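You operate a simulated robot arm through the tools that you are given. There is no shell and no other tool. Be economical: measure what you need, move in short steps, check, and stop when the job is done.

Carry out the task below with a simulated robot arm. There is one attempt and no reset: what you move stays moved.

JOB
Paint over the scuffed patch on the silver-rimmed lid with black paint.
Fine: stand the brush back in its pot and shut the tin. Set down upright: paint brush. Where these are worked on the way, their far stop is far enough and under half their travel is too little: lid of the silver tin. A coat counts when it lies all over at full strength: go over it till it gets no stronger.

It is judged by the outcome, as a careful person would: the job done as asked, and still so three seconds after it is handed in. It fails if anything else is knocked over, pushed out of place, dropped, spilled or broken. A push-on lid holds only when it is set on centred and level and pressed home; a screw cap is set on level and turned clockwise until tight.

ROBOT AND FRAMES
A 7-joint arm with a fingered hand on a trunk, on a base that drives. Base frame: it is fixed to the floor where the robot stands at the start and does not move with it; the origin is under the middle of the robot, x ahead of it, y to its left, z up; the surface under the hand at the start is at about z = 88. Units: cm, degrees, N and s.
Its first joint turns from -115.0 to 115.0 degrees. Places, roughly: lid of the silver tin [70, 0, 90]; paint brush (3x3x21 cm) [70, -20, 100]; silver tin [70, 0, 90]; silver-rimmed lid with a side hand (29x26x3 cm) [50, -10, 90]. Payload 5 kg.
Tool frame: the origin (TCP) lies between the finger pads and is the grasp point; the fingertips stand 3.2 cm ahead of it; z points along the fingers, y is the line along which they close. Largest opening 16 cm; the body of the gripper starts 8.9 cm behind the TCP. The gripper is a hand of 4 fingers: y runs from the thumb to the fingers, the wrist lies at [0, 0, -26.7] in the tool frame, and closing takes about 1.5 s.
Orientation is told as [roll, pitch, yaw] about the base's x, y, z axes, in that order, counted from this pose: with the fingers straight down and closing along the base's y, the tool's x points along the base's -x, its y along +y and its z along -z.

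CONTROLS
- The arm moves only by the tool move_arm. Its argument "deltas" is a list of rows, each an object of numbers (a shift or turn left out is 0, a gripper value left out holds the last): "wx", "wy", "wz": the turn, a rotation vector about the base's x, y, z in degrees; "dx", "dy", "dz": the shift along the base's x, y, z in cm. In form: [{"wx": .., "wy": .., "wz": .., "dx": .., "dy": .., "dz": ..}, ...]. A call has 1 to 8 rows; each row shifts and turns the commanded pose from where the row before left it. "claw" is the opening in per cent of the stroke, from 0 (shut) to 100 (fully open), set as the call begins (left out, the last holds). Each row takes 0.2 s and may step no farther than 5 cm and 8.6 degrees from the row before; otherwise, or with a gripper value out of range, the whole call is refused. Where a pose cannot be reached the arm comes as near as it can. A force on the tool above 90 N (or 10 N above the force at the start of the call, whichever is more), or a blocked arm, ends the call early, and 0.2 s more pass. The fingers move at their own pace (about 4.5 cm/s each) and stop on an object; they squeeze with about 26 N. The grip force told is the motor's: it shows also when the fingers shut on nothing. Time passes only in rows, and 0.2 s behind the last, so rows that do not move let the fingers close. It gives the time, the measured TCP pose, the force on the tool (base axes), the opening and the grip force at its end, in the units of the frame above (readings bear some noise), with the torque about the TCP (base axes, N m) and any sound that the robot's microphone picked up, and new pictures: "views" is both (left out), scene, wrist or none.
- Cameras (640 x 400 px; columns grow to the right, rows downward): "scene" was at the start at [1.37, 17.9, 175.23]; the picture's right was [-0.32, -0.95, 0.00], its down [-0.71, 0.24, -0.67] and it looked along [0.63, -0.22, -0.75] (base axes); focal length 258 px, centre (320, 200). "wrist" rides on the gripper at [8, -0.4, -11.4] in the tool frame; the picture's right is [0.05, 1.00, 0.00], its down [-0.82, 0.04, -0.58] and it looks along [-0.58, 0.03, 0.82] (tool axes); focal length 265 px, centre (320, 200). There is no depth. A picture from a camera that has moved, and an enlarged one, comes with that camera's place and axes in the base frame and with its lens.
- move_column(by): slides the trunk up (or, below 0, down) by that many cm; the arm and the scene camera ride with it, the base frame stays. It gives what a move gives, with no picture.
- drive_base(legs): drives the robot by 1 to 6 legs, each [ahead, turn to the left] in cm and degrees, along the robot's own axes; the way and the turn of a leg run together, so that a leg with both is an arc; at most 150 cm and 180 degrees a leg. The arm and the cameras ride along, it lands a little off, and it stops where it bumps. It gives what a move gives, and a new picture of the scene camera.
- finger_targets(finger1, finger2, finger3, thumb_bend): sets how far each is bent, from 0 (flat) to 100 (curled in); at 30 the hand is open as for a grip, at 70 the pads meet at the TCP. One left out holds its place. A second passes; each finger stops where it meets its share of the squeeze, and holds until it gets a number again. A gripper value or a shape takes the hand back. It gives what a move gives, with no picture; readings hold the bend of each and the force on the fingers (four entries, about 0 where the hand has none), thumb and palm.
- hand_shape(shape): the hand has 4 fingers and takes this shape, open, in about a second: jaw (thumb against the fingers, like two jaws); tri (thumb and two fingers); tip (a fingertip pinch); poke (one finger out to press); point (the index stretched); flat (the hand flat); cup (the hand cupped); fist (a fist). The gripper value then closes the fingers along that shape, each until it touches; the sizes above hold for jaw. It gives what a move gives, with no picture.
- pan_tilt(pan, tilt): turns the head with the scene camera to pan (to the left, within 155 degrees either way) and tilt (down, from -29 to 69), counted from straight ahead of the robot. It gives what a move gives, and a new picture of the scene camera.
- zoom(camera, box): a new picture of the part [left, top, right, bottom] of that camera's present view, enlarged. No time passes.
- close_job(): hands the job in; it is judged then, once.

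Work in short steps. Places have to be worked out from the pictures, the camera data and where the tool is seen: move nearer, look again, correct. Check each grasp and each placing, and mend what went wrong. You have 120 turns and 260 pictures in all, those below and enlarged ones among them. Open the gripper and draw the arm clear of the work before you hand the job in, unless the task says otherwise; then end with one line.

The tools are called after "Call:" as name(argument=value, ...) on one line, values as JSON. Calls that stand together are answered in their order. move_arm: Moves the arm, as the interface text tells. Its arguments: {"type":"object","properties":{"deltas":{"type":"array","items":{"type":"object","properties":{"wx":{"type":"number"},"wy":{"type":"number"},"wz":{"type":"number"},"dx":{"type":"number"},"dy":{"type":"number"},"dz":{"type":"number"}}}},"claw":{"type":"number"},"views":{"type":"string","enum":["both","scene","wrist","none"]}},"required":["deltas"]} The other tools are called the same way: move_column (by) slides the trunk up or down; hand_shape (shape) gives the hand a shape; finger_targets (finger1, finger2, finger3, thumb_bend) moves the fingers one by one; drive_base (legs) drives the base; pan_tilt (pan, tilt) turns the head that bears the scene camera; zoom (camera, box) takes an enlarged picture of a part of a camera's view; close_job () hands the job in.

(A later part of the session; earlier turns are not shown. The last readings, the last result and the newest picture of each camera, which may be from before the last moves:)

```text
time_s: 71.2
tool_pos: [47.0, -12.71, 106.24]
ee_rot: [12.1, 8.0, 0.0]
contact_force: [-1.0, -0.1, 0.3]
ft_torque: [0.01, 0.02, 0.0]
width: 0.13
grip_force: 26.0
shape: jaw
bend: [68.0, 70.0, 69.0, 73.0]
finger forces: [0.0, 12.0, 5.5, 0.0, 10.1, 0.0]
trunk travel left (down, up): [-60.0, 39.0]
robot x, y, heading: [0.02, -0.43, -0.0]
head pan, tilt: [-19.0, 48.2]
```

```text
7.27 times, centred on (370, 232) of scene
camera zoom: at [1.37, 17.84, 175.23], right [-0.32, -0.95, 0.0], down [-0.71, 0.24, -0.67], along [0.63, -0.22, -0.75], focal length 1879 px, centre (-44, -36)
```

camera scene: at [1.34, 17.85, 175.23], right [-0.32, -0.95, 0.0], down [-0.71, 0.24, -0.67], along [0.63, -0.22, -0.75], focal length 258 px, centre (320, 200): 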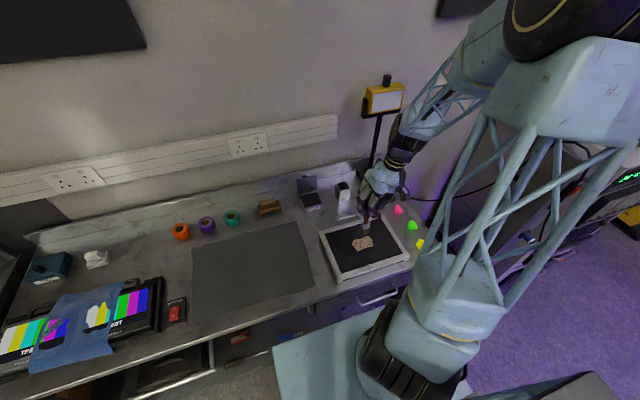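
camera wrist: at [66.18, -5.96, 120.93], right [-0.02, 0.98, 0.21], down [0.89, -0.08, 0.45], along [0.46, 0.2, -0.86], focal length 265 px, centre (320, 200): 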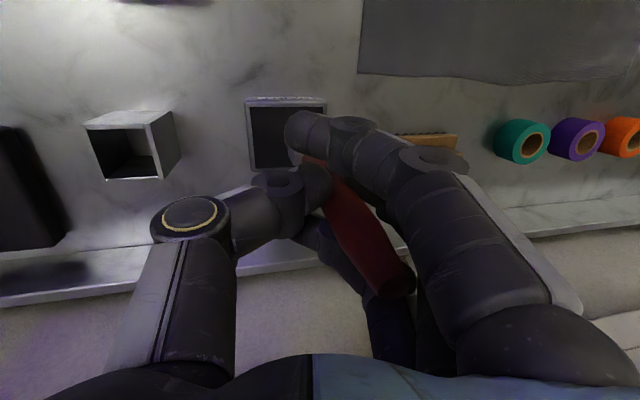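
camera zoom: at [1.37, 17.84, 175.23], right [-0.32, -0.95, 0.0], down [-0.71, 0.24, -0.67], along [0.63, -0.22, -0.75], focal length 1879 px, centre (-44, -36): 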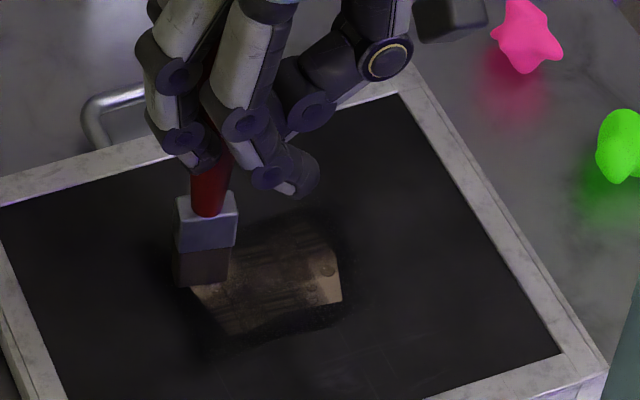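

At the left end, about 0.25 cm short of contact. I lower and stroke this end in x with small y shifts.

Call:
move_arm(deltas=[{"dz": -0.3, "dy": -0.5}, {"dx": -0.9}, {"dx": -0.9}, {"dx": -0.9}, {"dy": -1.0}, {"dx": 0.9}, {"dx": 0.9}, {"dx": 0.9}], views="none")

Call:
move_arm(deltas=[{"dy": -1.0}, {"dx": -0.9}, {"dx": -0.9}, {"dx": -0.9}, {"dy": -1.2}, {"dx": 0.9}, {"dx": 0.9}, {"dx": 0.9}], views="none")

Call:
zoom(camera="scene", box=[340, 205, 400, 260])

```text
time_s: 73.0
tool_pos: [47.22, -14.13, 105.86]
ee_rot: [12.0, 7.9, 0.0]
contact_force: [-1.3, 0.1, 6.2]
ft_torque: [0.06, 0.12, -0.01]
width: 0.11
grip_force: 26.0
shape: jaw
bend: [68.0, 70.0, 69.0, 73.0]
finger forces: [0.0, 14.4, 8.4, 0.1, 12.3, 0.1]
trunk travel left (down, up): [-60.0, 39.0]
robot x, y, heading: [0.2, 0.07, 0.0]
head pan, tilt: [-19.0, 48.2]
```

```text
time_s: 74.8
tool_pos: [46.98, -16.43, 105.83]
ee_rot: [12.0, 8.0, 0.0]
contact_force: [-1.1, -0.1, 0.8]
ft_torque: [0.0, 0.05, -0.04]
width: 0.07
grip_force: 26.3
shape: jaw
bend: [68.0, 70.0, 69.0, 73.0]
finger forces: [0.0, 12.2, 5.2, 0.0, 10.7, 0.1]
trunk travel left (down, up): [-60.0, 39.0]
robot x, y, heading: [0.21, 0.34, 0.1]
head pan, tilt: [-19.0, 48.2]
```

```text
7.27 times, centred on (370, 232) of scene
camera zoom: at [1.34, 17.84, 175.24], right [-0.32, -0.95, 0.0], down [-0.71, 0.24, -0.67], along [0.63, -0.22, -0.75], focal length 1879 px, centre (-44, -36)
```

zoom: 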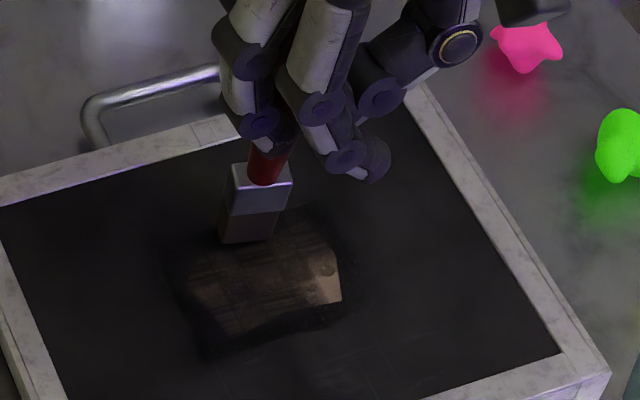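

The left end is covered now. I continue the zigzag toward the right end.

Call:
move_arm(deltas=[{"dx": -0.9, "dy": -1.2}, {"dx": -0.9}, {"dx": -0.9}, {"dx": -0.9}, {"dx": -0.5, "dy": -1.0}, {"dx": 0.9}, {"dx": 0.9}, {"dx": 0.9}], views="none")

Call:
move_arm(deltas=[{"dx": 0.6}, {"dy": -0.9}, {"dx": -0.8}, {"dx": -0.8}, {"dx": -0.8}, {"dx": -0.6}, {"dx": 0.8}, {"dx": 0.8}], views="none")

Call:
move_arm(deltas=[{"dz": 2}, {"dz": 2}, {"dx": 4, "dy": 0}], views="none")

Call:
zoom(camera="scene", box=[340, 205, 400, 260])

```text
time_s: 76.6
tool_pos: [45.68, -18.69, 105.82]
ee_rot: [11.9, 7.9, 0.0]
contact_force: [-0.1, -0.6, -0.3]
ft_torque: [-0.03, 0.02, 0.01]
width: 0.03
grip_force: 26.0
shape: jaw
bend: [68.0, 70.0, 69.0, 73.0]
finger forces: [0.0, 10.8, 5.0, 0.1, 10.0, 0.0]
trunk travel left (down, up): [-60.0, 39.0]
robot x, y, heading: [-0.13, -0.02, 0.0]
head pan, tilt: [-19.0, 48.2]
```

```text
time_s: 78.4
tool_pos: [44.87, -19.5, 105.79]
ee_rot: [12.0, 7.9, 0.1]
contact_force: [-0.2, 0.4, -0.6]
ft_torque: [-0.03, 0.03, 0.01]
width: 0.06
grip_force: 26.0
shape: jaw
bend: [68.0, 70.0, 69.0, 73.0]
finger forces: [0.0, 11.1, 5.8, 0.1, 10.2, 0.0]
trunk travel left (down, up): [-60.0, 39.0]
robot x, y, heading: [0.12, -0.24, 0.0]
head pan, tilt: [-19.0, 48.2]
```

```text
time_s: 79.2
tool_pos: [48.98, -19.56, 109.7]
ee_rot: [12.2, 8.0, 0.0]
contact_force: [0.8, 0.7, -0.1]
ft_torque: [0.0, 0.02, -0.01]
width: 0.04
grip_force: 26.0
shape: jaw
bend: [68.0, 70.0, 69.0, 73.0]
finger forces: [0.0, 11.0, 5.7, 0.0, 10.2, 0.1]
trunk travel left (down, up): [-60.0, 39.0]
robot x, y, heading: [-0.03, -0.18, -0.1]
head pan, tilt: [-19.0, 48.2]
```

```text
7.27 times, centred on (370, 232) of scene
camera zoom: at [1.51, 17.78, 175.22], right [-0.33, -0.95, 0.0], down [-0.71, 0.24, -0.67], along [0.63, -0.22, -0.75], focal length 1879 px, centre (-44, -36)
```

zoom: 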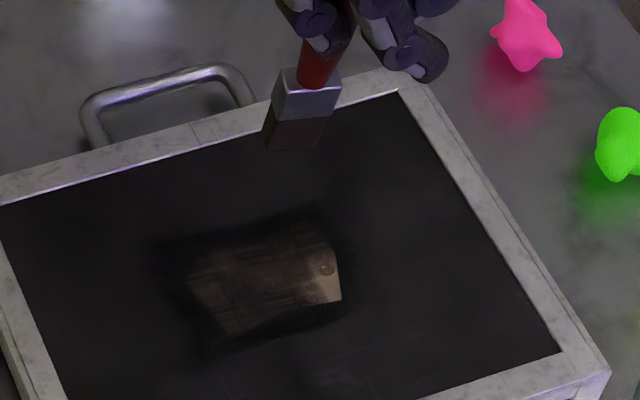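

The right end still lacks paint, since the brush pivoted back in x and lifted. I correct with wy +8 and come down on the right end.

Call:
move_arm(deltas=[{"dx": -1.0, "wy": 8, "dz": -1}, {"dx": -1.0, "dz": -1.5}, {"dz": -0.8}, {"dz": -0.3}, {}], views="none")

Call:
zoom(camera="scene", box=[340, 205, 400, 260])

```text
time_s: 80.4
tool_pos: [46.93, -19.47, 106.17]
ee_rot: [12.0, 16.1, -0.1]
contact_force: [0.3, -0.1, -1.6]
ft_torque: [0.01, 0.03, -0.01]
width: 0.04
grip_force: 25.6
shape: jaw
bend: [68.0, 70.0, 69.0, 73.0]
finger forces: [0.1, 11.0, 5.8, 0.0, 10.2, 0.1]
trunk travel left (down, up): [-60.0, 39.0]
robot x, y, heading: [0.15, -0.05, 0.0]
head pan, tilt: [-19.0, 48.2]
```

```text
7.27 times, centred on (370, 232) of scene
camera zoom: at [1.34, 17.85, 175.23], right [-0.32, -0.95, 0.0], down [-0.71, 0.24, -0.67], along [0.63, -0.22, -0.75], focal length 1879 px, centre (-44, -36)
```

zoom: 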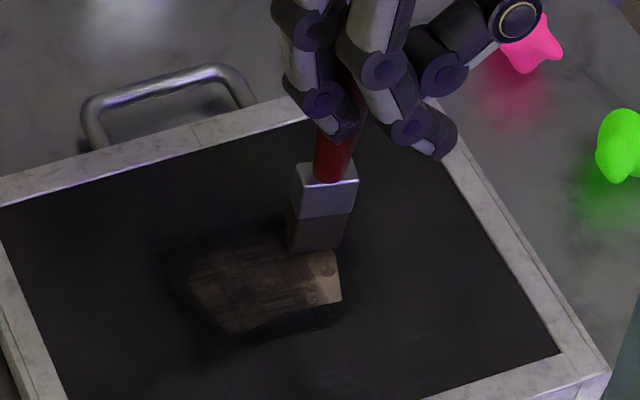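

The tip is about 1.7 cm beyond the light spot. I move nearer, lower to contact and stroke in y across the right end.

Call:
move_arm(deltas=[{"dx": -1.0}, {"dz": -0.3}, {"dz": -0.1}, {"dy": -0.7}, {"dy": 0.8}, {"dy": 0.8}, {"dx": -0.8}, {"dy": -0.8}], views="none")

Call:
move_arm(deltas=[{"dy": -0.9}, {"dy": -0.7}, {"dx": -0.8}, {"dy": 0.8}, {"dy": 0.8}, {"dy": 0.8}, {"dy": -0.8}, {"dy": -0.8}], views="none")

Call:
move_arm(deltas=[{"dz": 2}, {"dz": 2}, {"dx": 5}], views="none")

Call:
zoom(camera="scene", box=[340, 205, 400, 260])

```text
time_s: 82.2
tool_pos: [44.99, -19.4, 105.95]
ee_rot: [12.0, 16.0, 0.1]
contact_force: [0.2, 0.9, 4.9]
ft_torque: [0.16, -0.08, 0.03]
width: 0.07
grip_force: 26.0
shape: jaw
bend: [68.0, 71.0, 70.0, 73.0]
finger forces: [0.1, 11.5, 6.4, 0.1, 9.9, 0.0]
trunk travel left (down, up): [-60.0, 39.0]
robot x, y, heading: [0.18, 0.02, -0.1]
head pan, tilt: [-19.0, 48.2]
```

```text
time_s: 84.0
tool_pos: [44.19, -20.1, 105.79]
ee_rot: [12.2, 16.0, 0.0]
contact_force: [-0.1, 1.2, 3.0]
ft_torque: [0.2, 0.06, 0.01]
width: 0.07
grip_force: 26.4
shape: jaw
bend: [68.0, 71.0, 70.0, 73.0]
finger forces: [0.1, 13.1, 8.6, 0.0, 9.9, 0.0]
trunk travel left (down, up): [-60.0, 39.0]
robot x, y, heading: [0.07, 0.29, 0.0]
head pan, tilt: [-19.0, 48.2]
```

```text
time_s: 84.8
tool_pos: [49.36, -20.23, 109.87]
ee_rot: [12.0, 16.2, -0.1]
contact_force: [0.0, -0.5, -0.2]
ft_torque: [0.01, 0.01, 0.0]
width: 0.05
grip_force: 25.5
shape: jaw
bend: [68.0, 71.0, 70.0, 73.0]
finger forces: [1.1, 11.5, 9.2, 0.0, 10.2, 0.0]
trunk travel left (down, up): [-60.0, 39.0]
robot x, y, heading: [0.25, 0.07, -0.2]
head pan, tilt: [-19.0, 48.2]
```

```text
7.27 times, centred on (370, 232) of scene
camera zoom: at [1.54, 17.78, 175.22], right [-0.33, -0.95, 0.0], down [-0.71, 0.24, -0.66], along [0.63, -0.22, -0.75], focal length 1879 px, centre (-44, -36)
```

zoom: 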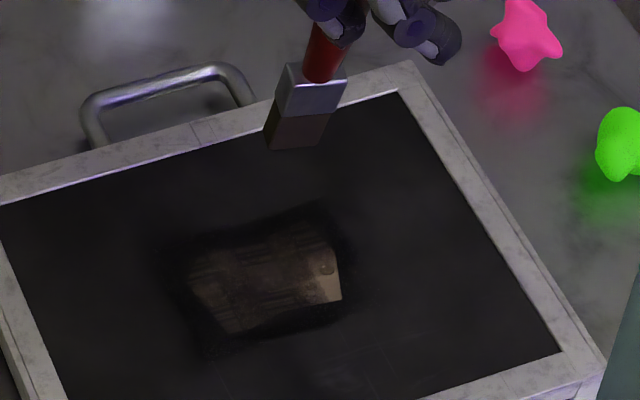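

A light strip remains at about (45.6,-18.2). I place the tip right on it and drag in +x, which also brings the brush back upright.

Call:
move_arm(deltas=[{"dx": -3.4, "dz": -1}, {"dx": -3.4, "dz": -2, "dy": 0.1}, {"dz": -1.0}, {"dz": -0.4}, {"dx": 0.7}, {"dx": 0.7}, {"dx": 0.7}, {"dx": 0.7}], views="none")

Call:
zoom(camera="scene", box=[340, 205, 400, 260])

```text
time_s: 86.6
tool_pos: [45.22, -20.02, 105.54]
ee_rot: [12.0, 16.0, 0.1]
contact_force: [-5.8, 0.3, 12.0]
ft_torque: [0.0, 0.58, 0.01]
width: 0.11
grip_force: 26.1
shape: jaw
bend: [68.0, 71.0, 70.0, 74.0]
finger forces: [0.0, 21.2, 13.3, 0.0, 16.4, 0.0]
trunk travel left (down, up): [-60.0, 39.0]
robot x, y, heading: [-0.17, 0.25, -0.1]
head pan, tilt: [-19.0, 48.2]
```

```text
7.27 times, centred on (370, 232) of scene
camera zoom: at [1.26, 17.87, 175.22], right [-0.32, -0.95, 0.0], down [-0.7, 0.24, -0.67], along [0.63, -0.22, -0.75], focal length 1879 px, centre (-44, -36)
```

zoom: 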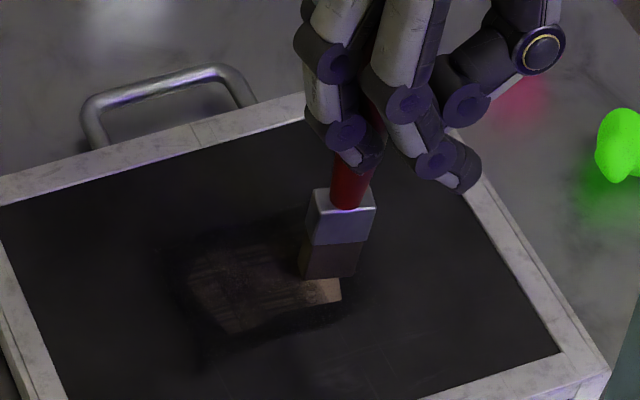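

Only the near-right corner stays light, about 1.5 cm nearer than the brush. I lift, move nearer, dab and drag again.

Call:
move_arm(deltas=[{"dz": 0.8}, {"dx": -2.4, "dy": 0.3}, {"dz": -0.5}, {"dz": -0.3}, {"dx": 0.5}, {"dx": 0.5}, {"dy": 0.6}, {"dy": 0.6}], views="none")

Call:
move_arm(deltas=[{"dy": 0.8}, {"dy": 0.8}, {"dz": 2}, {"dz": 2}, {"dx": 5}], views="none")

Call:
zoom(camera="scene", box=[340, 205, 400, 260])

```text
time_s: 88.4
tool_pos: [43.8, -18.71, 105.47]
ee_rot: [12.0, 15.9, 0.0]
contact_force: [-2.4, -7.4, 21.8]
ft_torque: [-0.56, 0.19, 0.03]
width: 0.17
grip_force: 25.8
shape: jaw
bend: [68.0, 71.0, 70.0, 75.0]
finger forces: [0.0, 21.2, 12.9, 0.0, 23.0, 0.0]
trunk travel left (down, up): [-60.0, 39.0]
robot x, y, heading: [-0.02, -0.19, -0.2]
head pan, tilt: [-19.0, 48.2]
```

```text
time_s: 89.6
tool_pos: [49.07, -17.06, 109.48]
ee_rot: [12.2, 16.1, 0.1]
contact_force: [-0.4, 0.5, -0.8]
ft_torque: [0.04, 0.05, -0.02]
width: 0.04
grip_force: 26.1
shape: jaw
bend: [68.0, 71.0, 70.0, 74.0]
finger forces: [1.1, 12.0, 13.5, 0.1, 10.5, 0.0]
trunk travel left (down, up): [-60.0, 39.0]
robot x, y, heading: [-0.4, -0.02, -0.0]
head pan, tilt: [-19.0, 48.2]
```

```text
7.27 times, centred on (370, 232) of scene
camera zoom: at [1.52, 17.78, 175.21], right [-0.33, -0.95, 0.0], down [-0.71, 0.24, -0.66], along [0.63, -0.22, -0.75], focal length 1879 px, centre (-44, -36)
```

zoom: 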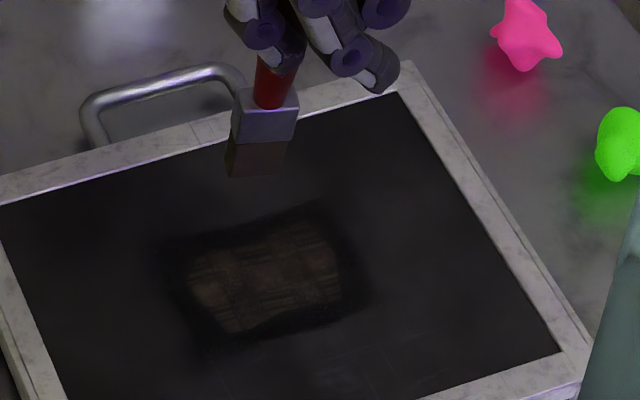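

Covered all over, but not yet at full strength. I reload for another coat.

Call:
move_arm(deltas=[{"dz": 3.5}, {"dx": 3.68, "dy": 2.23}, {"dx": 3.68, "dy": 2.23}, {"dx": 3.68, "dy": 2.23}, {"dx": 3.68, "dy": 2.23}, {"dx": 3.68, "dy": 2.23}, {"dx": 3.68, "dy": 2.23}, {"dz": -3}], views="none")

Call:
zoom(camera="scene", box=[290, 150, 350, 210])

```text
time_s: 91.4
tool_pos: [70.77, -3.67, 109.78]
ee_rot: [12.0, 16.0, 0.1]
contact_force: [0.2, 0.0, -0.9]
ft_torque: [-0.01, 0.04, 0.02]
width: 0.02
grip_force: 26.1
shape: jaw
bend: [68.0, 71.0, 70.0, 74.0]
finger forces: [1.1, 11.8, 13.3, 0.1, 10.1, 0.0]
trunk travel left (down, up): [-60.0, 39.0]
robot x, y, heading: [0.31, -0.24, 0.1]
head pan, tilt: [-19.0, 48.2]
```

```text
6.67 times, centred on (320, 180) of scene
camera zoom: at [1.41, 17.82, 175.23], right [-0.33, -0.95, 0.0], down [-0.71, 0.24, -0.67], along [0.63, -0.22, -0.75], focal length 1722 px, centre (320, 333)
```

zoom: 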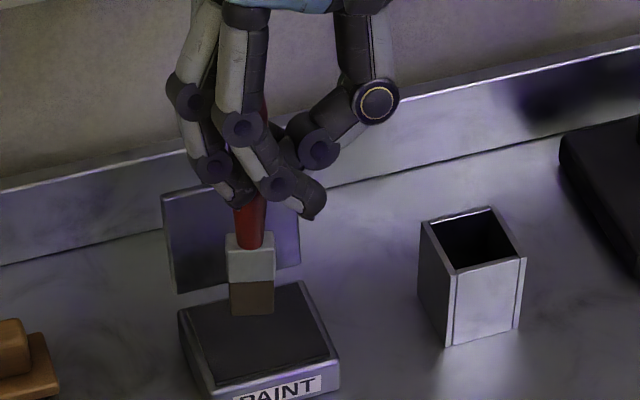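

I lower into the paint gently until slight contact.

Call:
move_arm(deltas=[{"dz": -2.2}, {"dz": -0.8}, {"dz": -0.3}, {"dz": -0.3}, {}, {}, {}, {}], views="none")

Call:
zoom(camera="scene", box=[290, 150, 350, 210])

```text
time_s: 93.2
tool_pos: [70.85, -3.62, 106.35]
ee_rot: [12.0, 16.0, 0.0]
contact_force: [1.2, -0.6, -1.1]
ft_torque: [0.01, 0.01, -0.01]
width: 0.03
grip_force: 26.4
shape: jaw
bend: [68.0, 71.0, 70.0, 74.0]
finger forces: [1.1, 11.8, 13.3, 0.0, 10.1, 0.0]
trunk travel left (down, up): [-60.0, 39.0]
robot x, y, heading: [-0.08, -0.13, -0.1]
head pan, tilt: [-19.0, 48.2]
```

```text
6.67 times, centred on (320, 180) of scene
camera zoom: at [1.38, 17.85, 175.23], right [-0.32, -0.95, 0.0], down [-0.71, 0.24, -0.67], along [0.63, -0.22, -0.75], focal length 1722 px, centre (320, 333)
```

zoom: 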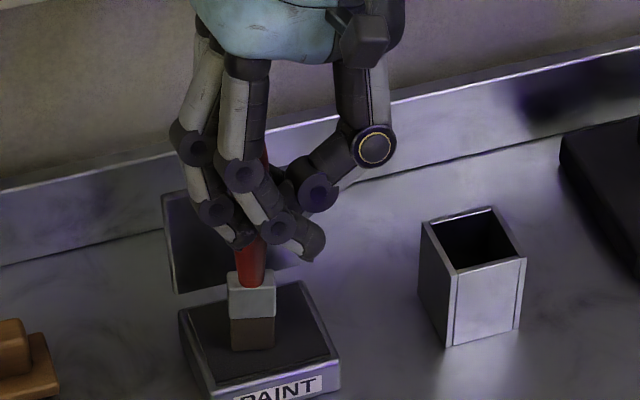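

A touch lower to make sure it loads fully.

Call:
move_arm(deltas=[{"dz": -0.2}, {"dz": -0.2}, {"dx": 0.3}, {}, {}, {}], views="none")

Call:
zoom(camera="scene", box=[290, 150, 350, 210])

```text
time_s: 94.6
tool_pos: [71.19, -3.69, 106.02]
ee_rot: [12.0, 16.0, 0.0]
contact_force: [-2.1, 0.4, 8.8]
ft_torque: [0.04, 0.26, 0.02]
width: 0.01
grip_force: 26.0
shape: jaw
bend: [68.0, 71.0, 70.0, 74.0]
finger forces: [0.3, 16.1, 11.6, 0.0, 12.3, 0.0]
trunk travel left (down, up): [-60.0, 39.0]
robot x, y, heading: [-0.06, -0.03, -0.1]
head pan, tilt: [-19.0, 48.2]
```

```text
6.67 times, centred on (320, 180) of scene
camera zoom: at [1.29, 17.86, 175.23], right [-0.32, -0.95, 0.0], down [-0.7, 0.24, -0.67], along [0.63, -0.22, -0.75], focal length 1722 px, centre (320, 333)
```

zoom: 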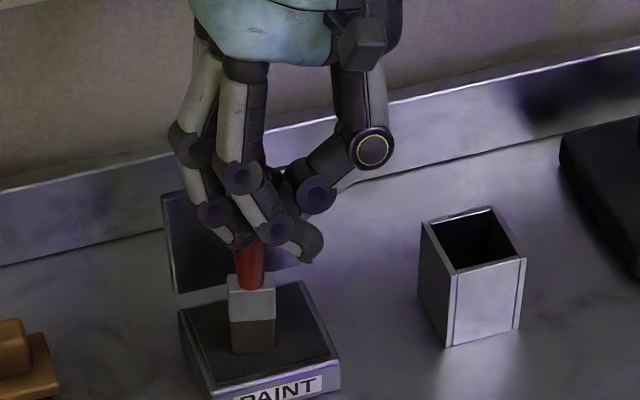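

Loaded. I return to the near-left corner for firm y strokes in columns.

Call:
move_arm(deltas=[{"dz": 5}, {"dx": -4.05, "dy": -1.29}, {"dx": -4.05, "dy": -1.29}, {"dx": -4.05, "dy": -1.29}, {"dx": -4.05, "dy": -1.29}, {"dx": -4.05, "dy": -1.29}, {"dx": -4.05, "dy": -1.29}, {"dx": -4.05, "dy": -1.29}], views="none")

Call:
move_arm(deltas=[{"dz": -3}, {"dz": -1.8}, {"dz": -0.6}, {"dy": 0.6}, {"dy": -1.2}, {"dy": -1.2}, {"dy": -1.2}, {"dy": -1.2}], views="none")

Call:
move_arm(deltas=[{"dy": -1.2}, {"dy": -1.2}, {"dy": -1.2}, {"dx": 0.8}, {"dx": 0.8}, {"dy": 1.3}, {"dy": 1.3}, {"dy": 1.3}], views="none")

Call:
zoom(camera="scene", box=[340, 205, 400, 260])

```text
time_s: 96.4
tool_pos: [42.82, -12.52, 110.96]
ee_rot: [12.0, 15.9, 0.1]
contact_force: [-0.9, 0.5, 0.1]
ft_torque: [0.0, 0.01, 0.0]
width: 0.01
grip_force: 26.0
shape: jaw
bend: [68.0, 71.0, 70.0, 73.0]
finger forces: [1.0, 12.0, 13.5, 0.1, 9.9, 0.0]
trunk travel left (down, up): [-60.0, 39.0]
robot x, y, heading: [-0.38, 0.33, 0.4]
head pan, tilt: [-19.0, 48.2]
```

```text
time_s: 98.2
tool_pos: [42.99, -16.91, 105.56]
ee_rot: [12.0, 16.0, 0.0]
contact_force: [-0.3, 1.1, 1.5]
ft_torque: [0.22, 0.02, 0.04]
width: 0.0
grip_force: 26.4
shape: jaw
bend: [68.0, 71.0, 70.0, 73.0]
finger forces: [0.0, 13.1, 11.4, 0.0, 7.3, 0.0]
trunk travel left (down, up): [-60.0, 39.0]
robot x, y, heading: [0.05, 0.13, -0.0]
head pan, tilt: [-19.0, 48.2]
```

```text
time_s: 100.0
tool_pos: [44.36, -16.47, 105.73]
ee_rot: [12.0, 16.0, -0.1]
contact_force: [-0.3, -0.2, 0.2]
ft_torque: [-0.01, 0.01, 0.0]
width: 0.0
grip_force: 26.4
shape: jaw
bend: [68.0, 71.0, 70.0, 74.0]
finger forces: [0.5, 9.9, 9.7, 0.1, 8.1, 0.0]
trunk travel left (down, up): [-60.0, 39.0]
robot x, y, heading: [-0.17, -0.12, -0.0]
head pan, tilt: [-19.0, 48.2]
```

```text
7.27 times, centred on (370, 232) of scene
camera zoom: at [1.37, 17.86, 175.22], right [-0.32, -0.95, 0.0], down [-0.71, 0.24, -0.67], along [0.63, -0.22, -0.75], focal length 1879 px, centre (-44, -36)
```

zoom: 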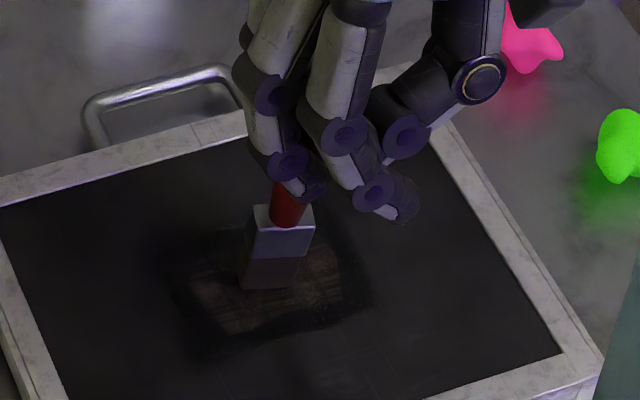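

The strokes are darkening it. I press slightly firmer and continue over the middle and far columns.

Call:
move_arm(deltas=[{"dz": -0.15, "dy": 1.2}, {"dy": 1.2}, {"dy": 1.2}, {"dy": 1.2}, {"dx": 0.7, "dy": 0.5}, {"dx": 0.7}, {"dy": -1.2}, {"dy": -1.2}], views="none")

Call:
move_arm(deltas=[{"dy": -1.2}, {"dy": -1.2}, {"dy": -1.2}, {"dy": -1.2}, {"dy": -1.2}, {"dy": -1.2}, {"dz": 2}, {"dz": 2, "dx": 3}], views="none")

Call:
zoom(camera="scene", box=[340, 205, 400, 260])

```text
time_s: 101.8
tool_pos: [45.81, -13.68, 105.35]
ee_rot: [12.0, 16.0, 0.1]
contact_force: [-2.4, 0.8, 10.4]
ft_torque: [0.4, 0.08, 0.06]
width: 0.0
grip_force: 26.0
shape: jaw
bend: [68.0, 71.0, 70.0, 74.0]
finger forces: [0.0, 15.5, 17.0, 0.0, 7.8, 0.0]
trunk travel left (down, up): [-60.0, 39.0]
robot x, y, heading: [0.13, -0.44, 0.1]
head pan, tilt: [-19.0, 48.2]
```

```text
time_s: 103.6
tool_pos: [48.86, -21.05, 109.44]
ee_rot: [12.0, 16.0, 0.0]
contact_force: [0.8, 0.3, -1.0]
ft_torque: [-0.01, 0.01, 0.02]
width: 0.02
grip_force: 25.7
shape: jaw
bend: [68.0, 71.0, 70.0, 74.0]
finger forces: [0.0, 11.0, 13.4, 0.1, 7.8, 0.0]
trunk travel left (down, up): [-60.0, 39.0]
robot x, y, heading: [-0.38, -0.17, 0.0]
head pan, tilt: [-19.0, 48.2]
```

```text
7.27 times, centred on (370, 232) of scene
camera zoom: at [1.42, 17.84, 175.22], right [-0.33, -0.95, 0.0], down [-0.71, 0.24, -0.67], along [0.63, -0.22, -0.75], focal length 1879 px, centre (-44, -36)
```

zoom: 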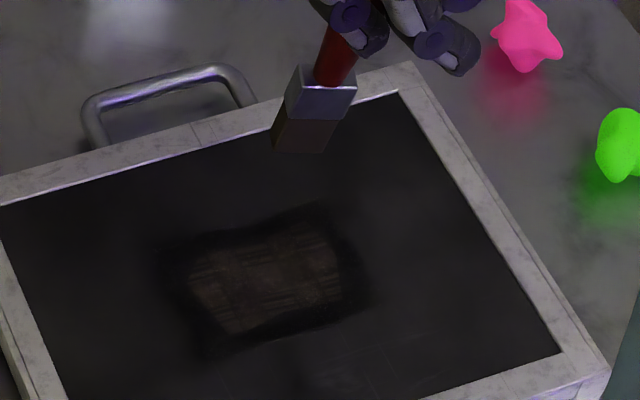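

Improving, but a tilted brush only wets with an edge. I straighten the brush (wy +8, wx −4) and make firm y strokes, starting with the far column.

Call:
move_arm(deltas=[{"wy": 8, "dx": -1.3, "dy": 1}, {"wx": -4, "dz": -2}, {"dz": -1.3}, {"dz": -0.4}, {"dy": 1.1}, {"dy": 1.1}, {"dy": 1.1}, {"dy": 1.1}], views="none")

Call:
zoom(camera="scene", box=[340, 205, 400, 260])

```text
time_s: 105.4
tool_pos: [47.46, -15.44, 105.8]
ee_rot: [7.8, 23.9, -1.7]
contact_force: [0.4, 0.1, -0.8]
ft_torque: [-0.02, -0.03, -0.01]
width: 0.01
grip_force: 25.8
shape: jaw
bend: [68.0, 71.0, 70.0, 74.0]
finger forces: [0.0, 11.1, 13.7, 0.0, 7.8, 0.0]
trunk travel left (down, up): [-60.0, 39.0]
robot x, y, heading: [0.2, 0.15, 0.1]
head pan, tilt: [-19.0, 48.2]
```

```text
7.27 times, centred on (370, 232) of scene
camera zoom: at [1.37, 17.86, 175.23], right [-0.32, -0.95, 0.0], down [-0.71, 0.24, -0.67], along [0.63, -0.22, -0.75], focal length 1879 px, centre (-44, -36)
```

zoom: 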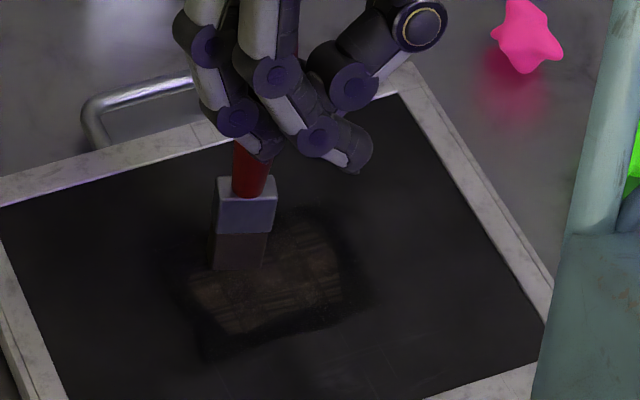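

Upright now but not touching. I lower to find contact.

Call:
move_arm(deltas=[{"dx": -0.8, "dz": -0.15}, {"dz": -0.15}, {}], views="none")

```text
time_s: 106.2
tool_pos: [46.69, -15.4, 105.52]
ee_rot: [7.5, 23.9, -1.7]
contact_force: [1.0, 0.7, 11.3]
ft_torque: [0.1, -0.13, 0.0]
width: 0.01
grip_force: 25.6
shape: jaw
bend: [68.0, 71.0, 70.0, 74.0]
finger forces: [1.7, 8.7, 9.5, 0.0, 7.7, 0.0]
trunk travel left (down, up): [-60.0, 39.0]
robot x, y, heading: [-0.03, -0.23, -0.1]
head pan, tilt: [-19.0, 48.2]
```

Firm, flat contact at 105.5. Now long y strokes at this height.

Call:
move_arm(deltas=[{"dy": 1.1}, {"dy": 1.1}, {"dy": 0.9}, {"dy": -1.2}, {"dy": -1.2}, {"dy": -1.2}, {"dy": -1.2}, {"dy": -1.2}], views="none")

Call:
move_arm(deltas=[{"dy": -1.2}, {"dy": -1.2}, {"dx": -0.6}, {"dy": 1.2}, {"dy": 1.2}, {"dy": 1.2}, {"dy": 1.2}, {"dy": 1.2}], views="none")

Call:
zoom(camera="scene", box=[340, 205, 400, 260])

```text
time_s: 108.0
tool_pos: [46.78, -18.46, 105.43]
ee_rot: [7.7, 23.9, -1.8]
contact_force: [-0.5, 0.6, 2.4]
ft_torque: [0.15, -0.04, 0.04]
width: 0.0
grip_force: 25.8
shape: jaw
bend: [68.0, 72.0, 70.0, 73.0]
finger forces: [0.0, 12.6, 13.8, 0.1, 7.5, 0.0]
trunk travel left (down, up): [-60.0, 39.0]
robot x, y, heading: [0.19, -0.17, -0.3]
head pan, tilt: [-19.0, 48.2]
```

```text
time_s: 109.8
tool_pos: [46.08, -14.82, 105.36]
ee_rot: [7.7, 23.9, -1.8]
contact_force: [-0.6, -0.6, 0.4]
ft_torque: [-0.09, -0.02, -0.02]
width: 0.01
grip_force: 26.2
shape: jaw
bend: [68.0, 71.0, 70.0, 74.0]
finger forces: [0.4, 11.3, 14.9, 0.0, 9.4, 0.1]
trunk travel left (down, up): [-60.0, 39.0]
robot x, y, heading: [0.37, 0.16, -0.3]
head pan, tilt: [-19.0, 48.2]
```

```text
7.27 times, centred on (370, 232) of scene
camera zoom: at [1.36, 17.85, 175.22], right [-0.32, -0.95, 0.0], down [-0.71, 0.24, -0.67], along [0.63, -0.22, -0.75], focal length 1879 px, centre (-44, -36)
```

zoom: 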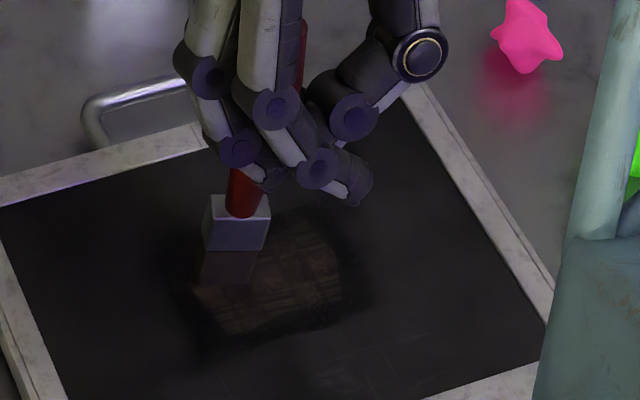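

The far half is much darker. I continue with the near half.

Call:
move_arm(deltas=[{"dx": -0.8, "dy": 1.2}, {"dx": -0.6, "dz": -0.12}, {"dy": -1.2}, {"dy": -1.2}, {"dy": -1.2}, {"dy": -1.2}, {"dy": -1.2}, {"dy": -1.2}], views="none")

Call:
move_arm(deltas=[{"dx": -0.7}, {"dy": 1.2}, {"dy": 1.2}, {"dy": 1.2}, {"dy": 1.2}, {"dy": 1.2}, {"dy": 1.2}, {"dy": 0.6}], views="none")

Call:
move_arm(deltas=[{"dz": 2}, {"dz": 2.5}, {"dx": 4}], views="none")

Call:
zoom(camera="scene", box=[340, 205, 400, 260])

```text
time_s: 111.6
tool_pos: [44.82, -20.89, 105.24]
ee_rot: [7.7, 23.9, -1.8]
contact_force: [-0.2, 0.2, 1.7]
ft_torque: [0.13, -0.03, 0.02]
width: 0.02
grip_force: 26.5
shape: jaw
bend: [68.0, 71.0, 70.0, 73.0]
finger forces: [0.0, 12.9, 14.6, 0.0, 7.4, 0.0]
trunk travel left (down, up): [-60.0, 39.0]
robot x, y, heading: [0.02, -0.25, -0.0]
head pan, tilt: [-19.0, 48.2]
```

```text
time_s: 113.4
tool_pos: [44.13, -12.99, 105.25]
ee_rot: [7.7, 23.9, -1.8]
contact_force: [0.4, 0.0, -0.9]
ft_torque: [-0.04, 0.0, 0.02]
width: 0.01
grip_force: 25.3
shape: jaw
bend: [68.0, 71.0, 70.0, 74.0]
finger forces: [0.3, 12.6, 15.1, 0.0, 8.3, 0.0]
trunk travel left (down, up): [-60.0, 39.0]
robot x, y, heading: [-0.08, -0.12, 0.3]
head pan, tilt: [-19.0, 48.2]
```

```text
time_s: 114.2
tool_pos: [48.32, -13.13, 109.85]
ee_rot: [7.6, 24.0, -1.9]
contact_force: [0.3, -0.4, -1.6]
ft_torque: [-0.01, 0.02, 0.0]
width: 0.0
grip_force: 26.2
shape: jaw
bend: [68.0, 71.0, 70.0, 74.0]
finger forces: [0.3, 12.2, 14.9, 0.1, 8.4, 0.1]
trunk travel left (down, up): [-60.0, 39.0]
robot x, y, heading: [0.25, 0.08, -0.0]
head pan, tilt: [-19.0, 48.2]
```

```text
7.27 times, centred on (370, 232) of scene
camera zoom: at [1.51, 17.8, 175.22], right [-0.33, -0.95, 0.0], down [-0.71, 0.24, -0.67], along [0.63, -0.22, -0.75], focal length 1879 px, centre (-44, -36)
```

zoom: 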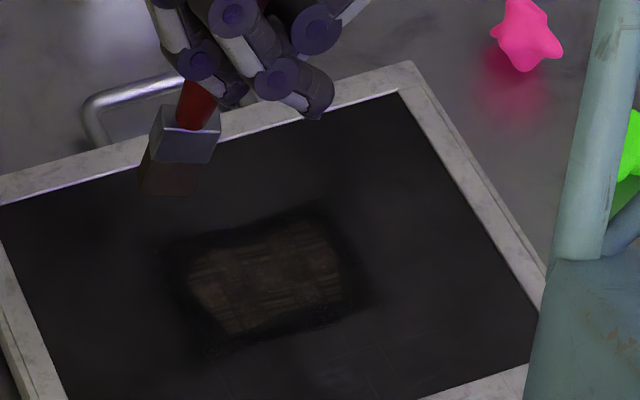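

Evenly brownish-black now; more coats are needed. I reload, and from now on use firm +x strokes only, since they pull the brush back upright.

Call:
move_arm(deltas=[{"dz": 4}, {"dx": 3.62, "dy": 1.42}, {"dx": 3.62, "dy": 1.42}, {"dx": 3.62, "dy": 1.42}, {"dx": 3.62, "dy": 1.42}, {"dx": 3.62, "dy": 1.42}, {"dx": 3.2, "dy": 1.42}, {"dz": -3.5}], views="none")

Call:
zoom(camera="scene", box=[290, 150, 350, 210])

```text
time_s: 116.0
tool_pos: [69.6, -4.54, 110.32]
ee_rot: [7.6, 24.0, -1.7]
contact_force: [-0.8, 0.8, -0.8]
ft_torque: [-0.01, 0.03, 0.04]
width: 0.0
grip_force: 26.1
shape: jaw
bend: [68.0, 71.0, 70.0, 74.0]
finger forces: [0.3, 12.0, 14.9, 0.0, 8.2, 0.0]
trunk travel left (down, up): [-60.0, 39.0]
robot x, y, heading: [-0.39, 0.1, -0.2]
head pan, tilt: [-19.0, 48.2]
```

```text
6.67 times, centred on (320, 180) of scene
camera zoom: at [1.43, 17.83, 175.23], right [-0.33, -0.95, 0.0], down [-0.71, 0.24, -0.67], along [0.63, -0.22, -0.75], focal length 1722 px, centre (320, 333)
```

zoom: 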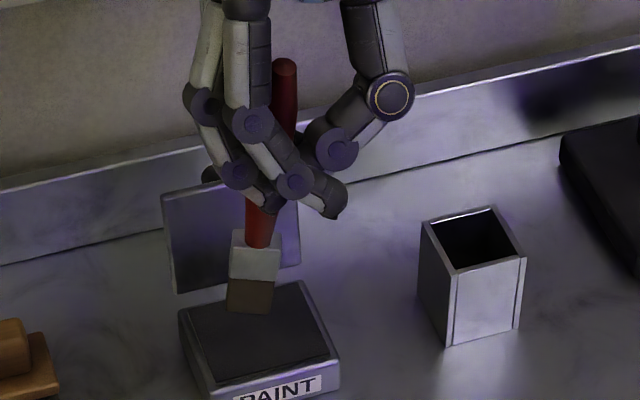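

The bristles are over the paint. I dip, dragging slightly in +x at contact.

Call:
move_arm(deltas=[{"dz": -2.5}, {"dz": -1.3}, {"dz": -0.4}, {"dz": -0.3}, {"dx": 0.5}, {"dx": 0.5}, {}, {}], views="none")

Call:
zoom(camera="scene", box=[290, 150, 350, 210])

```text
time_s: 117.8
tool_pos: [70.38, -4.51, 105.88]
ee_rot: [7.6, 23.9, -1.9]
contact_force: [0.2, 0.8, -0.1]
ft_torque: [0.0, 0.01, -0.03]
width: 0.0
grip_force: 25.8
shape: jaw
bend: [68.0, 71.0, 70.0, 74.0]
finger forces: [0.3, 12.2, 14.7, 0.0, 8.1, 0.0]
trunk travel left (down, up): [-60.0, 39.0]
robot x, y, heading: [0.08, 0.21, -0.2]
head pan, tilt: [-19.0, 48.2]
```

```text
6.67 times, centred on (320, 180) of scene
camera zoom: at [1.38, 17.85, 175.23], right [-0.32, -0.95, 0.0], down [-0.71, 0.24, -0.67], along [0.63, -0.22, -0.75], focal length 1722 px, centre (320, 333)
```

zoom: 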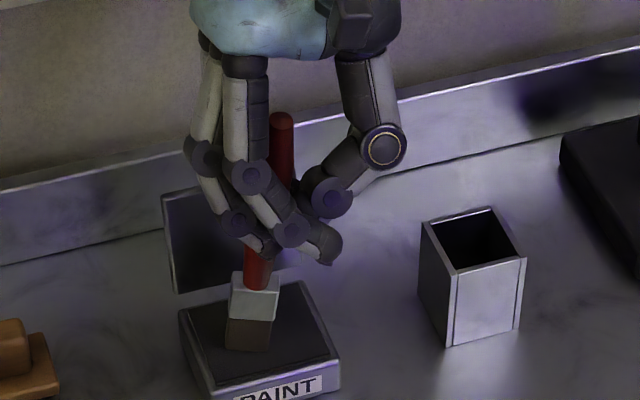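

Slightly lower for full loading, without dragging so the tin isn't shifted.

Call:
move_arm(deltas=[{"dz": -0.25}, {"dz": -0.15}, {}, {}, {}, {"dz": 4.5}], views="none")

Call:
zoom(camera="scene", box=[290, 150, 350, 210])

```text
time_s: 119.2
tool_pos: [70.09, -4.43, 110.0]
ee_rot: [7.7, 23.8, -1.8]
contact_force: [-0.7, -0.6, -0.5]
ft_torque: [0.02, -0.05, 0.02]
width: 0.0
grip_force: 25.6
shape: jaw
bend: [68.0, 72.0, 70.0, 74.0]
finger forces: [0.8, 13.7, 16.0, 0.0, 7.5, 0.0]
trunk travel left (down, up): [-60.0, 39.0]
robot x, y, heading: [0.11, -0.18, 0.1]
head pan, tilt: [-19.0, 48.2]
```

```text
6.67 times, centred on (320, 180) of scene
camera zoom: at [1.23, 17.88, 175.21], right [-0.32, -0.95, 0.0], down [-0.7, 0.24, -0.67], along [0.63, -0.22, -0.74], focal length 1722 px, centre (320, 333)
```

zoom: 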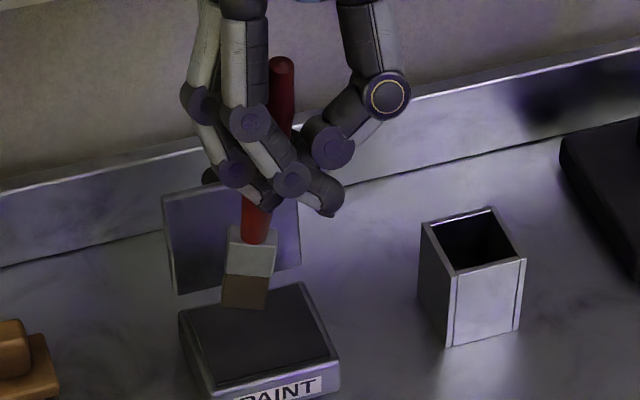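

The brush now leans mainly toward +y, about 10°. I take that out with wx −7 while carrying it to the near-left corner of the patch.

Call:
move_arm(deltas=[{"dz": 2}, {"dx": -4.0, "dy": -1.23, "wx": -3.5}, {"dx": -4.0, "dy": -1.23, "wx": -3.5}, {"dx": -4.0, "dy": -1.23}, {"dx": -4.0, "dy": -1.23}, {"dx": -4.0, "dy": -1.23}, {"dx": -4.0, "dy": -1.23}, {"dx": -4.0, "dy": -1.23}], views="none")

Call:
move_arm(deltas=[{"dz": -4}, {"dz": -1.8}, {"dz": -0.5}, {"dz": -0.2}, {}], views="none")

Call:
zoom(camera="scene", box=[340, 205, 400, 260])

```text
time_s: 121.0
tool_pos: [42.14, -13.36, 112.2]
ee_rot: [0.1, 23.5, -4.8]
contact_force: [0.4, -0.1, -0.6]
ft_torque: [0.0, 0.0, 0.02]
width: 0.0
grip_force: 25.8
shape: jaw
bend: [68.0, 72.0, 70.0, 74.0]
finger forces: [0.7, 13.0, 15.3, 0.1, 7.3, 0.0]
trunk travel left (down, up): [-60.0, 39.0]
robot x, y, heading: [-0.07, -0.23, -0.2]
head pan, tilt: [-19.0, 48.2]
```

```text
time_s: 122.2
tool_pos: [42.28, -13.23, 105.34]
ee_rot: [0.0, 23.6, -4.9]
contact_force: [-1.0, -0.3, -0.6]
ft_torque: [0.0, 0.02, -0.01]
width: 0.02
grip_force: 25.4
shape: jaw
bend: [68.0, 72.0, 70.0, 74.0]
finger forces: [0.4, 12.9, 15.0, 0.0, 7.2, 0.0]
trunk travel left (down, up): [-60.0, 39.0]
robot x, y, heading: [0.08, -0.0, -0.0]
head pan, tilt: [-19.0, 48.2]
```

```text
7.27 times, centred on (370, 232) of scene
camera zoom: at [1.36, 17.86, 175.23], right [-0.32, -0.95, 0.0], down [-0.71, 0.24, -0.67], along [0.63, -0.22, -0.75], focal length 1879 px, centre (-44, -36)
```

zoom: 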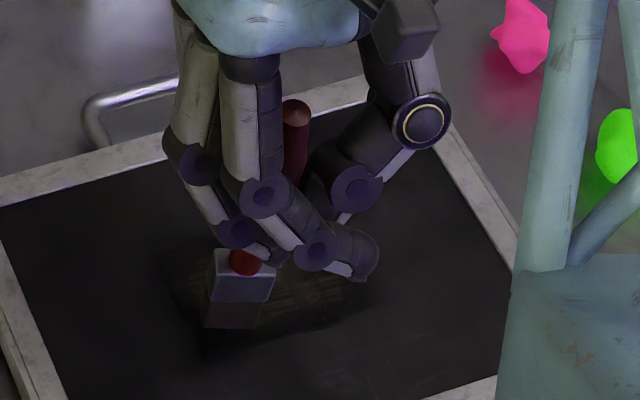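

At the near-left corner, not touching yet. I lower and drag +x firmly.

Call:
move_arm(deltas=[{"dz": -0.2}, {"dz": -0.2}, {"dx": 0.7}, {"dx": 0.8}, {"dx": 0.8}, {"dx": 0.8}, {"dx": 0.8}, {"dx": 0.8}], views="none")

Call:
zoom(camera="scene", box=[340, 205, 400, 260])

```text
time_s: 124.0
tool_pos: [47.0, -13.08, 105.08]
ee_rot: [0.0, 23.5, -4.9]
contact_force: [-1.5, 0.6, 4.4]
ft_torque: [0.09, 0.12, 0.04]
width: 0.02
grip_force: 25.7
shape: jaw
bend: [68.0, 72.0, 70.0, 74.0]
finger forces: [0.0, 19.1, 17.3, 0.0, 5.7, 0.0]
trunk travel left (down, up): [-60.0, 39.0]
robot x, y, heading: [-0.14, -0.26, -0.1]
head pan, tilt: [-19.0, 48.2]
```

```text
7.27 times, centred on (370, 232) of scene
camera zoom: at [1.33, 17.86, 175.22], right [-0.32, -0.95, 0.0], down [-0.71, 0.24, -0.67], along [0.63, -0.22, -0.75], focal length 1879 px, centre (-44, -36)
```

zoom: 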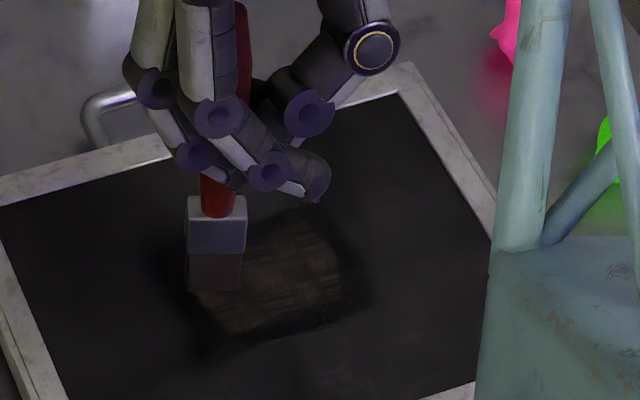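

The brush is upright again with 4 N contact, light enough not to slip. I stroke y at this height in several columns.

Call:
move_arm(deltas=[{"dx": 0.4, "dy": -1.1}, {"dy": -1.2}, {"dy": -1.2}, {"dy": -1.2}, {"dy": -1.2}, {"dx": -0.6}, {"dx": -0.6}, {"dy": 1.2}], views="none")

Call:
zoom(camera="scene", box=[340, 205, 400, 260])

```text
time_s: 125.8
tool_pos: [46.35, -17.75, 104.84]
ee_rot: [0.0, 23.6, -4.9]
contact_force: [-0.1, -1.8, 7.2]
ft_torque: [-0.07, -0.11, -0.01]
width: 0.02
grip_force: 25.4
shape: jaw
bend: [68.0, 71.0, 70.0, 74.0]
finger forces: [1.9, 11.8, 12.0, 0.1, 7.4, 0.0]
trunk travel left (down, up): [-60.0, 39.0]
robot x, y, heading: [0.15, -0.32, -0.0]
head pan, tilt: [-19.0, 48.2]
```

```text
7.27 times, centred on (370, 232) of scene
camera zoom: at [1.33, 17.87, 175.24], right [-0.32, -0.95, 0.0], down [-0.71, 0.24, -0.67], along [0.63, -0.22, -0.75], focal length 1879 px, centre (-44, -36)
```

zoom: 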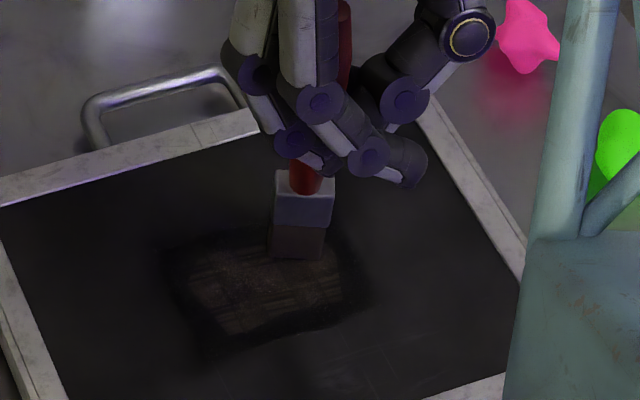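

Good flat contact and clearly darker. I continue with columns toward the near edge.

Call:
move_arm(deltas=[{"dy": 1.2}, {"dy": 1.2}, {"dy": 1.2}, {"dy": 1.0}, {"dx": -0.5}, {"dx": -0.5}, {"dy": -1.2}, {"dy": -1.2}], views="none")

Call:
move_arm(deltas=[{"dy": -1.2}, {"dy": -1.2}, {"dy": -1.2}, {"dx": -0.5}, {"dx": -0.6}, {"dy": 1.2}, {"dy": 1.2}, {"dy": 1.2}], views="none")

Call:
move_arm(deltas=[{"dy": 1.2}, {"dy": 1.2}, {"dy": 0.4}, {"dx": -0.5}, {"dx": -0.5}, {"dy": -1.2}, {"dy": -1.2}, {"dy": -1.2}], views="none")

Call:
zoom(camera="scene", box=[340, 205, 400, 260])

```text
time_s: 127.6
tool_pos: [45.42, -15.62, 104.94]
ee_rot: [0.0, 23.5, -4.8]
contact_force: [0.8, -1.0, -0.7]
ft_torque: [0.01, 0.01, 0.0]
width: 0.0
grip_force: 26.2
shape: jaw
bend: [68.0, 72.0, 70.0, 74.0]
finger forces: [0.8, 13.1, 16.0, 0.0, 6.0, 0.0]
trunk travel left (down, up): [-60.0, 39.0]
robot x, y, heading: [-0.3, -0.24, 0.1]
head pan, tilt: [-19.0, 48.2]
```

```text
time_s: 129.4
tool_pos: [44.16, -15.59, 104.92]
ee_rot: [-0.1, 23.6, -4.8]
contact_force: [-0.3, 0.5, -0.5]
ft_torque: [0.0, 0.0, -0.02]
width: 0.03
grip_force: 25.6
shape: jaw
bend: [68.0, 72.0, 70.0, 74.0]
finger forces: [0.9, 13.0, 15.9, 0.1, 6.0, 0.0]
trunk travel left (down, up): [-60.0, 39.0]
robot x, y, heading: [0.32, 0.24, 0.1]
head pan, tilt: [-19.0, 48.2]
```

```text
time_s: 131.2
tool_pos: [43.08, -16.3, 105.08]
ee_rot: [0.0, 23.4, -4.9]
contact_force: [1.0, 0.2, -1.0]
ft_torque: [0.0, 0.03, -0.01]
width: 0.0
grip_force: 25.8
shape: jaw
bend: [68.0, 72.0, 70.0, 74.0]
finger forces: [0.8, 13.0, 15.8, 0.0, 5.9, 0.0]
trunk travel left (down, up): [-60.0, 39.0]
robot x, y, heading: [-0.15, 0.17, 0.1]
head pan, tilt: [-19.0, 48.2]
```

```text
7.27 times, centred on (370, 232) of scene
camera zoom: at [1.37, 17.81, 175.23], right [-0.33, -0.95, 0.0], down [-0.71, 0.24, -0.67], along [0.63, -0.22, -0.75], focal length 1879 px, centre (-44, -36)
```

zoom: 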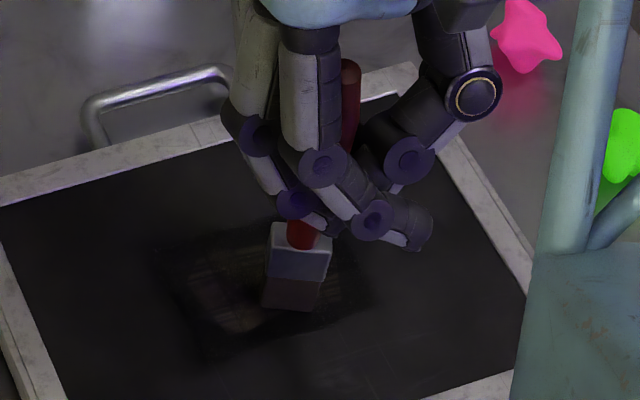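

Contact was lost after the −x shifts. I lower and drag +x again to restore an upright, flat contact, here in mid-patch.

Call:
move_arm(deltas=[{"dz": -0.2}, {"dz": -0.2}, {"dx": 0.7}, {"dx": 0.8}, {"dx": 0.8}, {"dx": 0.8}, {"dx": 0.8}], views="none")

Call:
move_arm(deltas=[{"dz": 3}, {"dx": 4}, {}], views="none")

Call:
zoom(camera="scene", box=[345, 215, 395, 255])

```text
time_s: 132.8
tool_pos: [47.01, -16.41, 104.68]
ee_rot: [0.0, 23.5, -4.9]
contact_force: [-10.2, -0.7, 27.6]
ft_torque: [0.46, 1.19, 0.19]
width: 0.0
grip_force: 26.0
shape: jaw
bend: [68.0, 73.0, 70.0, 75.0]
finger forces: [0.1, 64.9, 54.0, 0.1, 11.0, 0.0]
trunk travel left (down, up): [-60.0, 39.0]
robot x, y, heading: [-0.3, 0.04, -0.1]
head pan, tilt: [-19.0, 48.2]
```

```text
time_s: 133.6
tool_pos: [51.09, -16.25, 107.57]
ee_rot: [0.0, 23.5, -4.8]
contact_force: [-0.2, 0.2, -1.6]
ft_torque: [-0.02, 0.01, -0.01]
width: 0.0
grip_force: 25.3
shape: jaw
bend: [68.0, 71.0, 70.0, 74.0]
finger forces: [0.2, 14.6, 16.4, 0.1, 4.0, 0.0]
trunk travel left (down, up): [-60.0, 39.0]
robot x, y, heading: [0.08, -0.45, -0.2]
head pan, tilt: [-19.0, 48.2]
```

```text
10.00 times, centred on (370, 235) of scene
camera zoom: at [1.34, 17.86, 175.23], right [-0.32, -0.95, 0.0], down [-0.7, 0.24, -0.67], along [0.63, -0.22, -0.75], focal length 2583 px, centre (-180, -150)
```

zoom: 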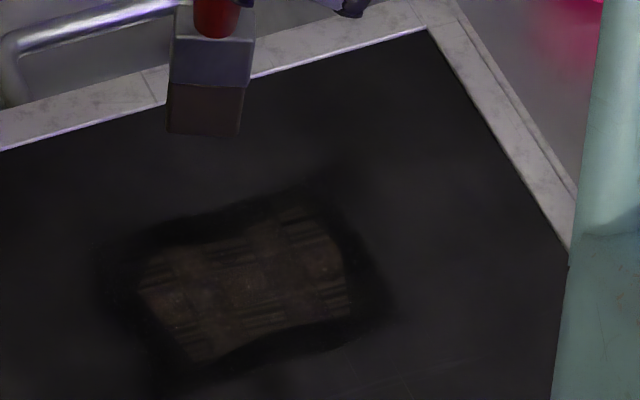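

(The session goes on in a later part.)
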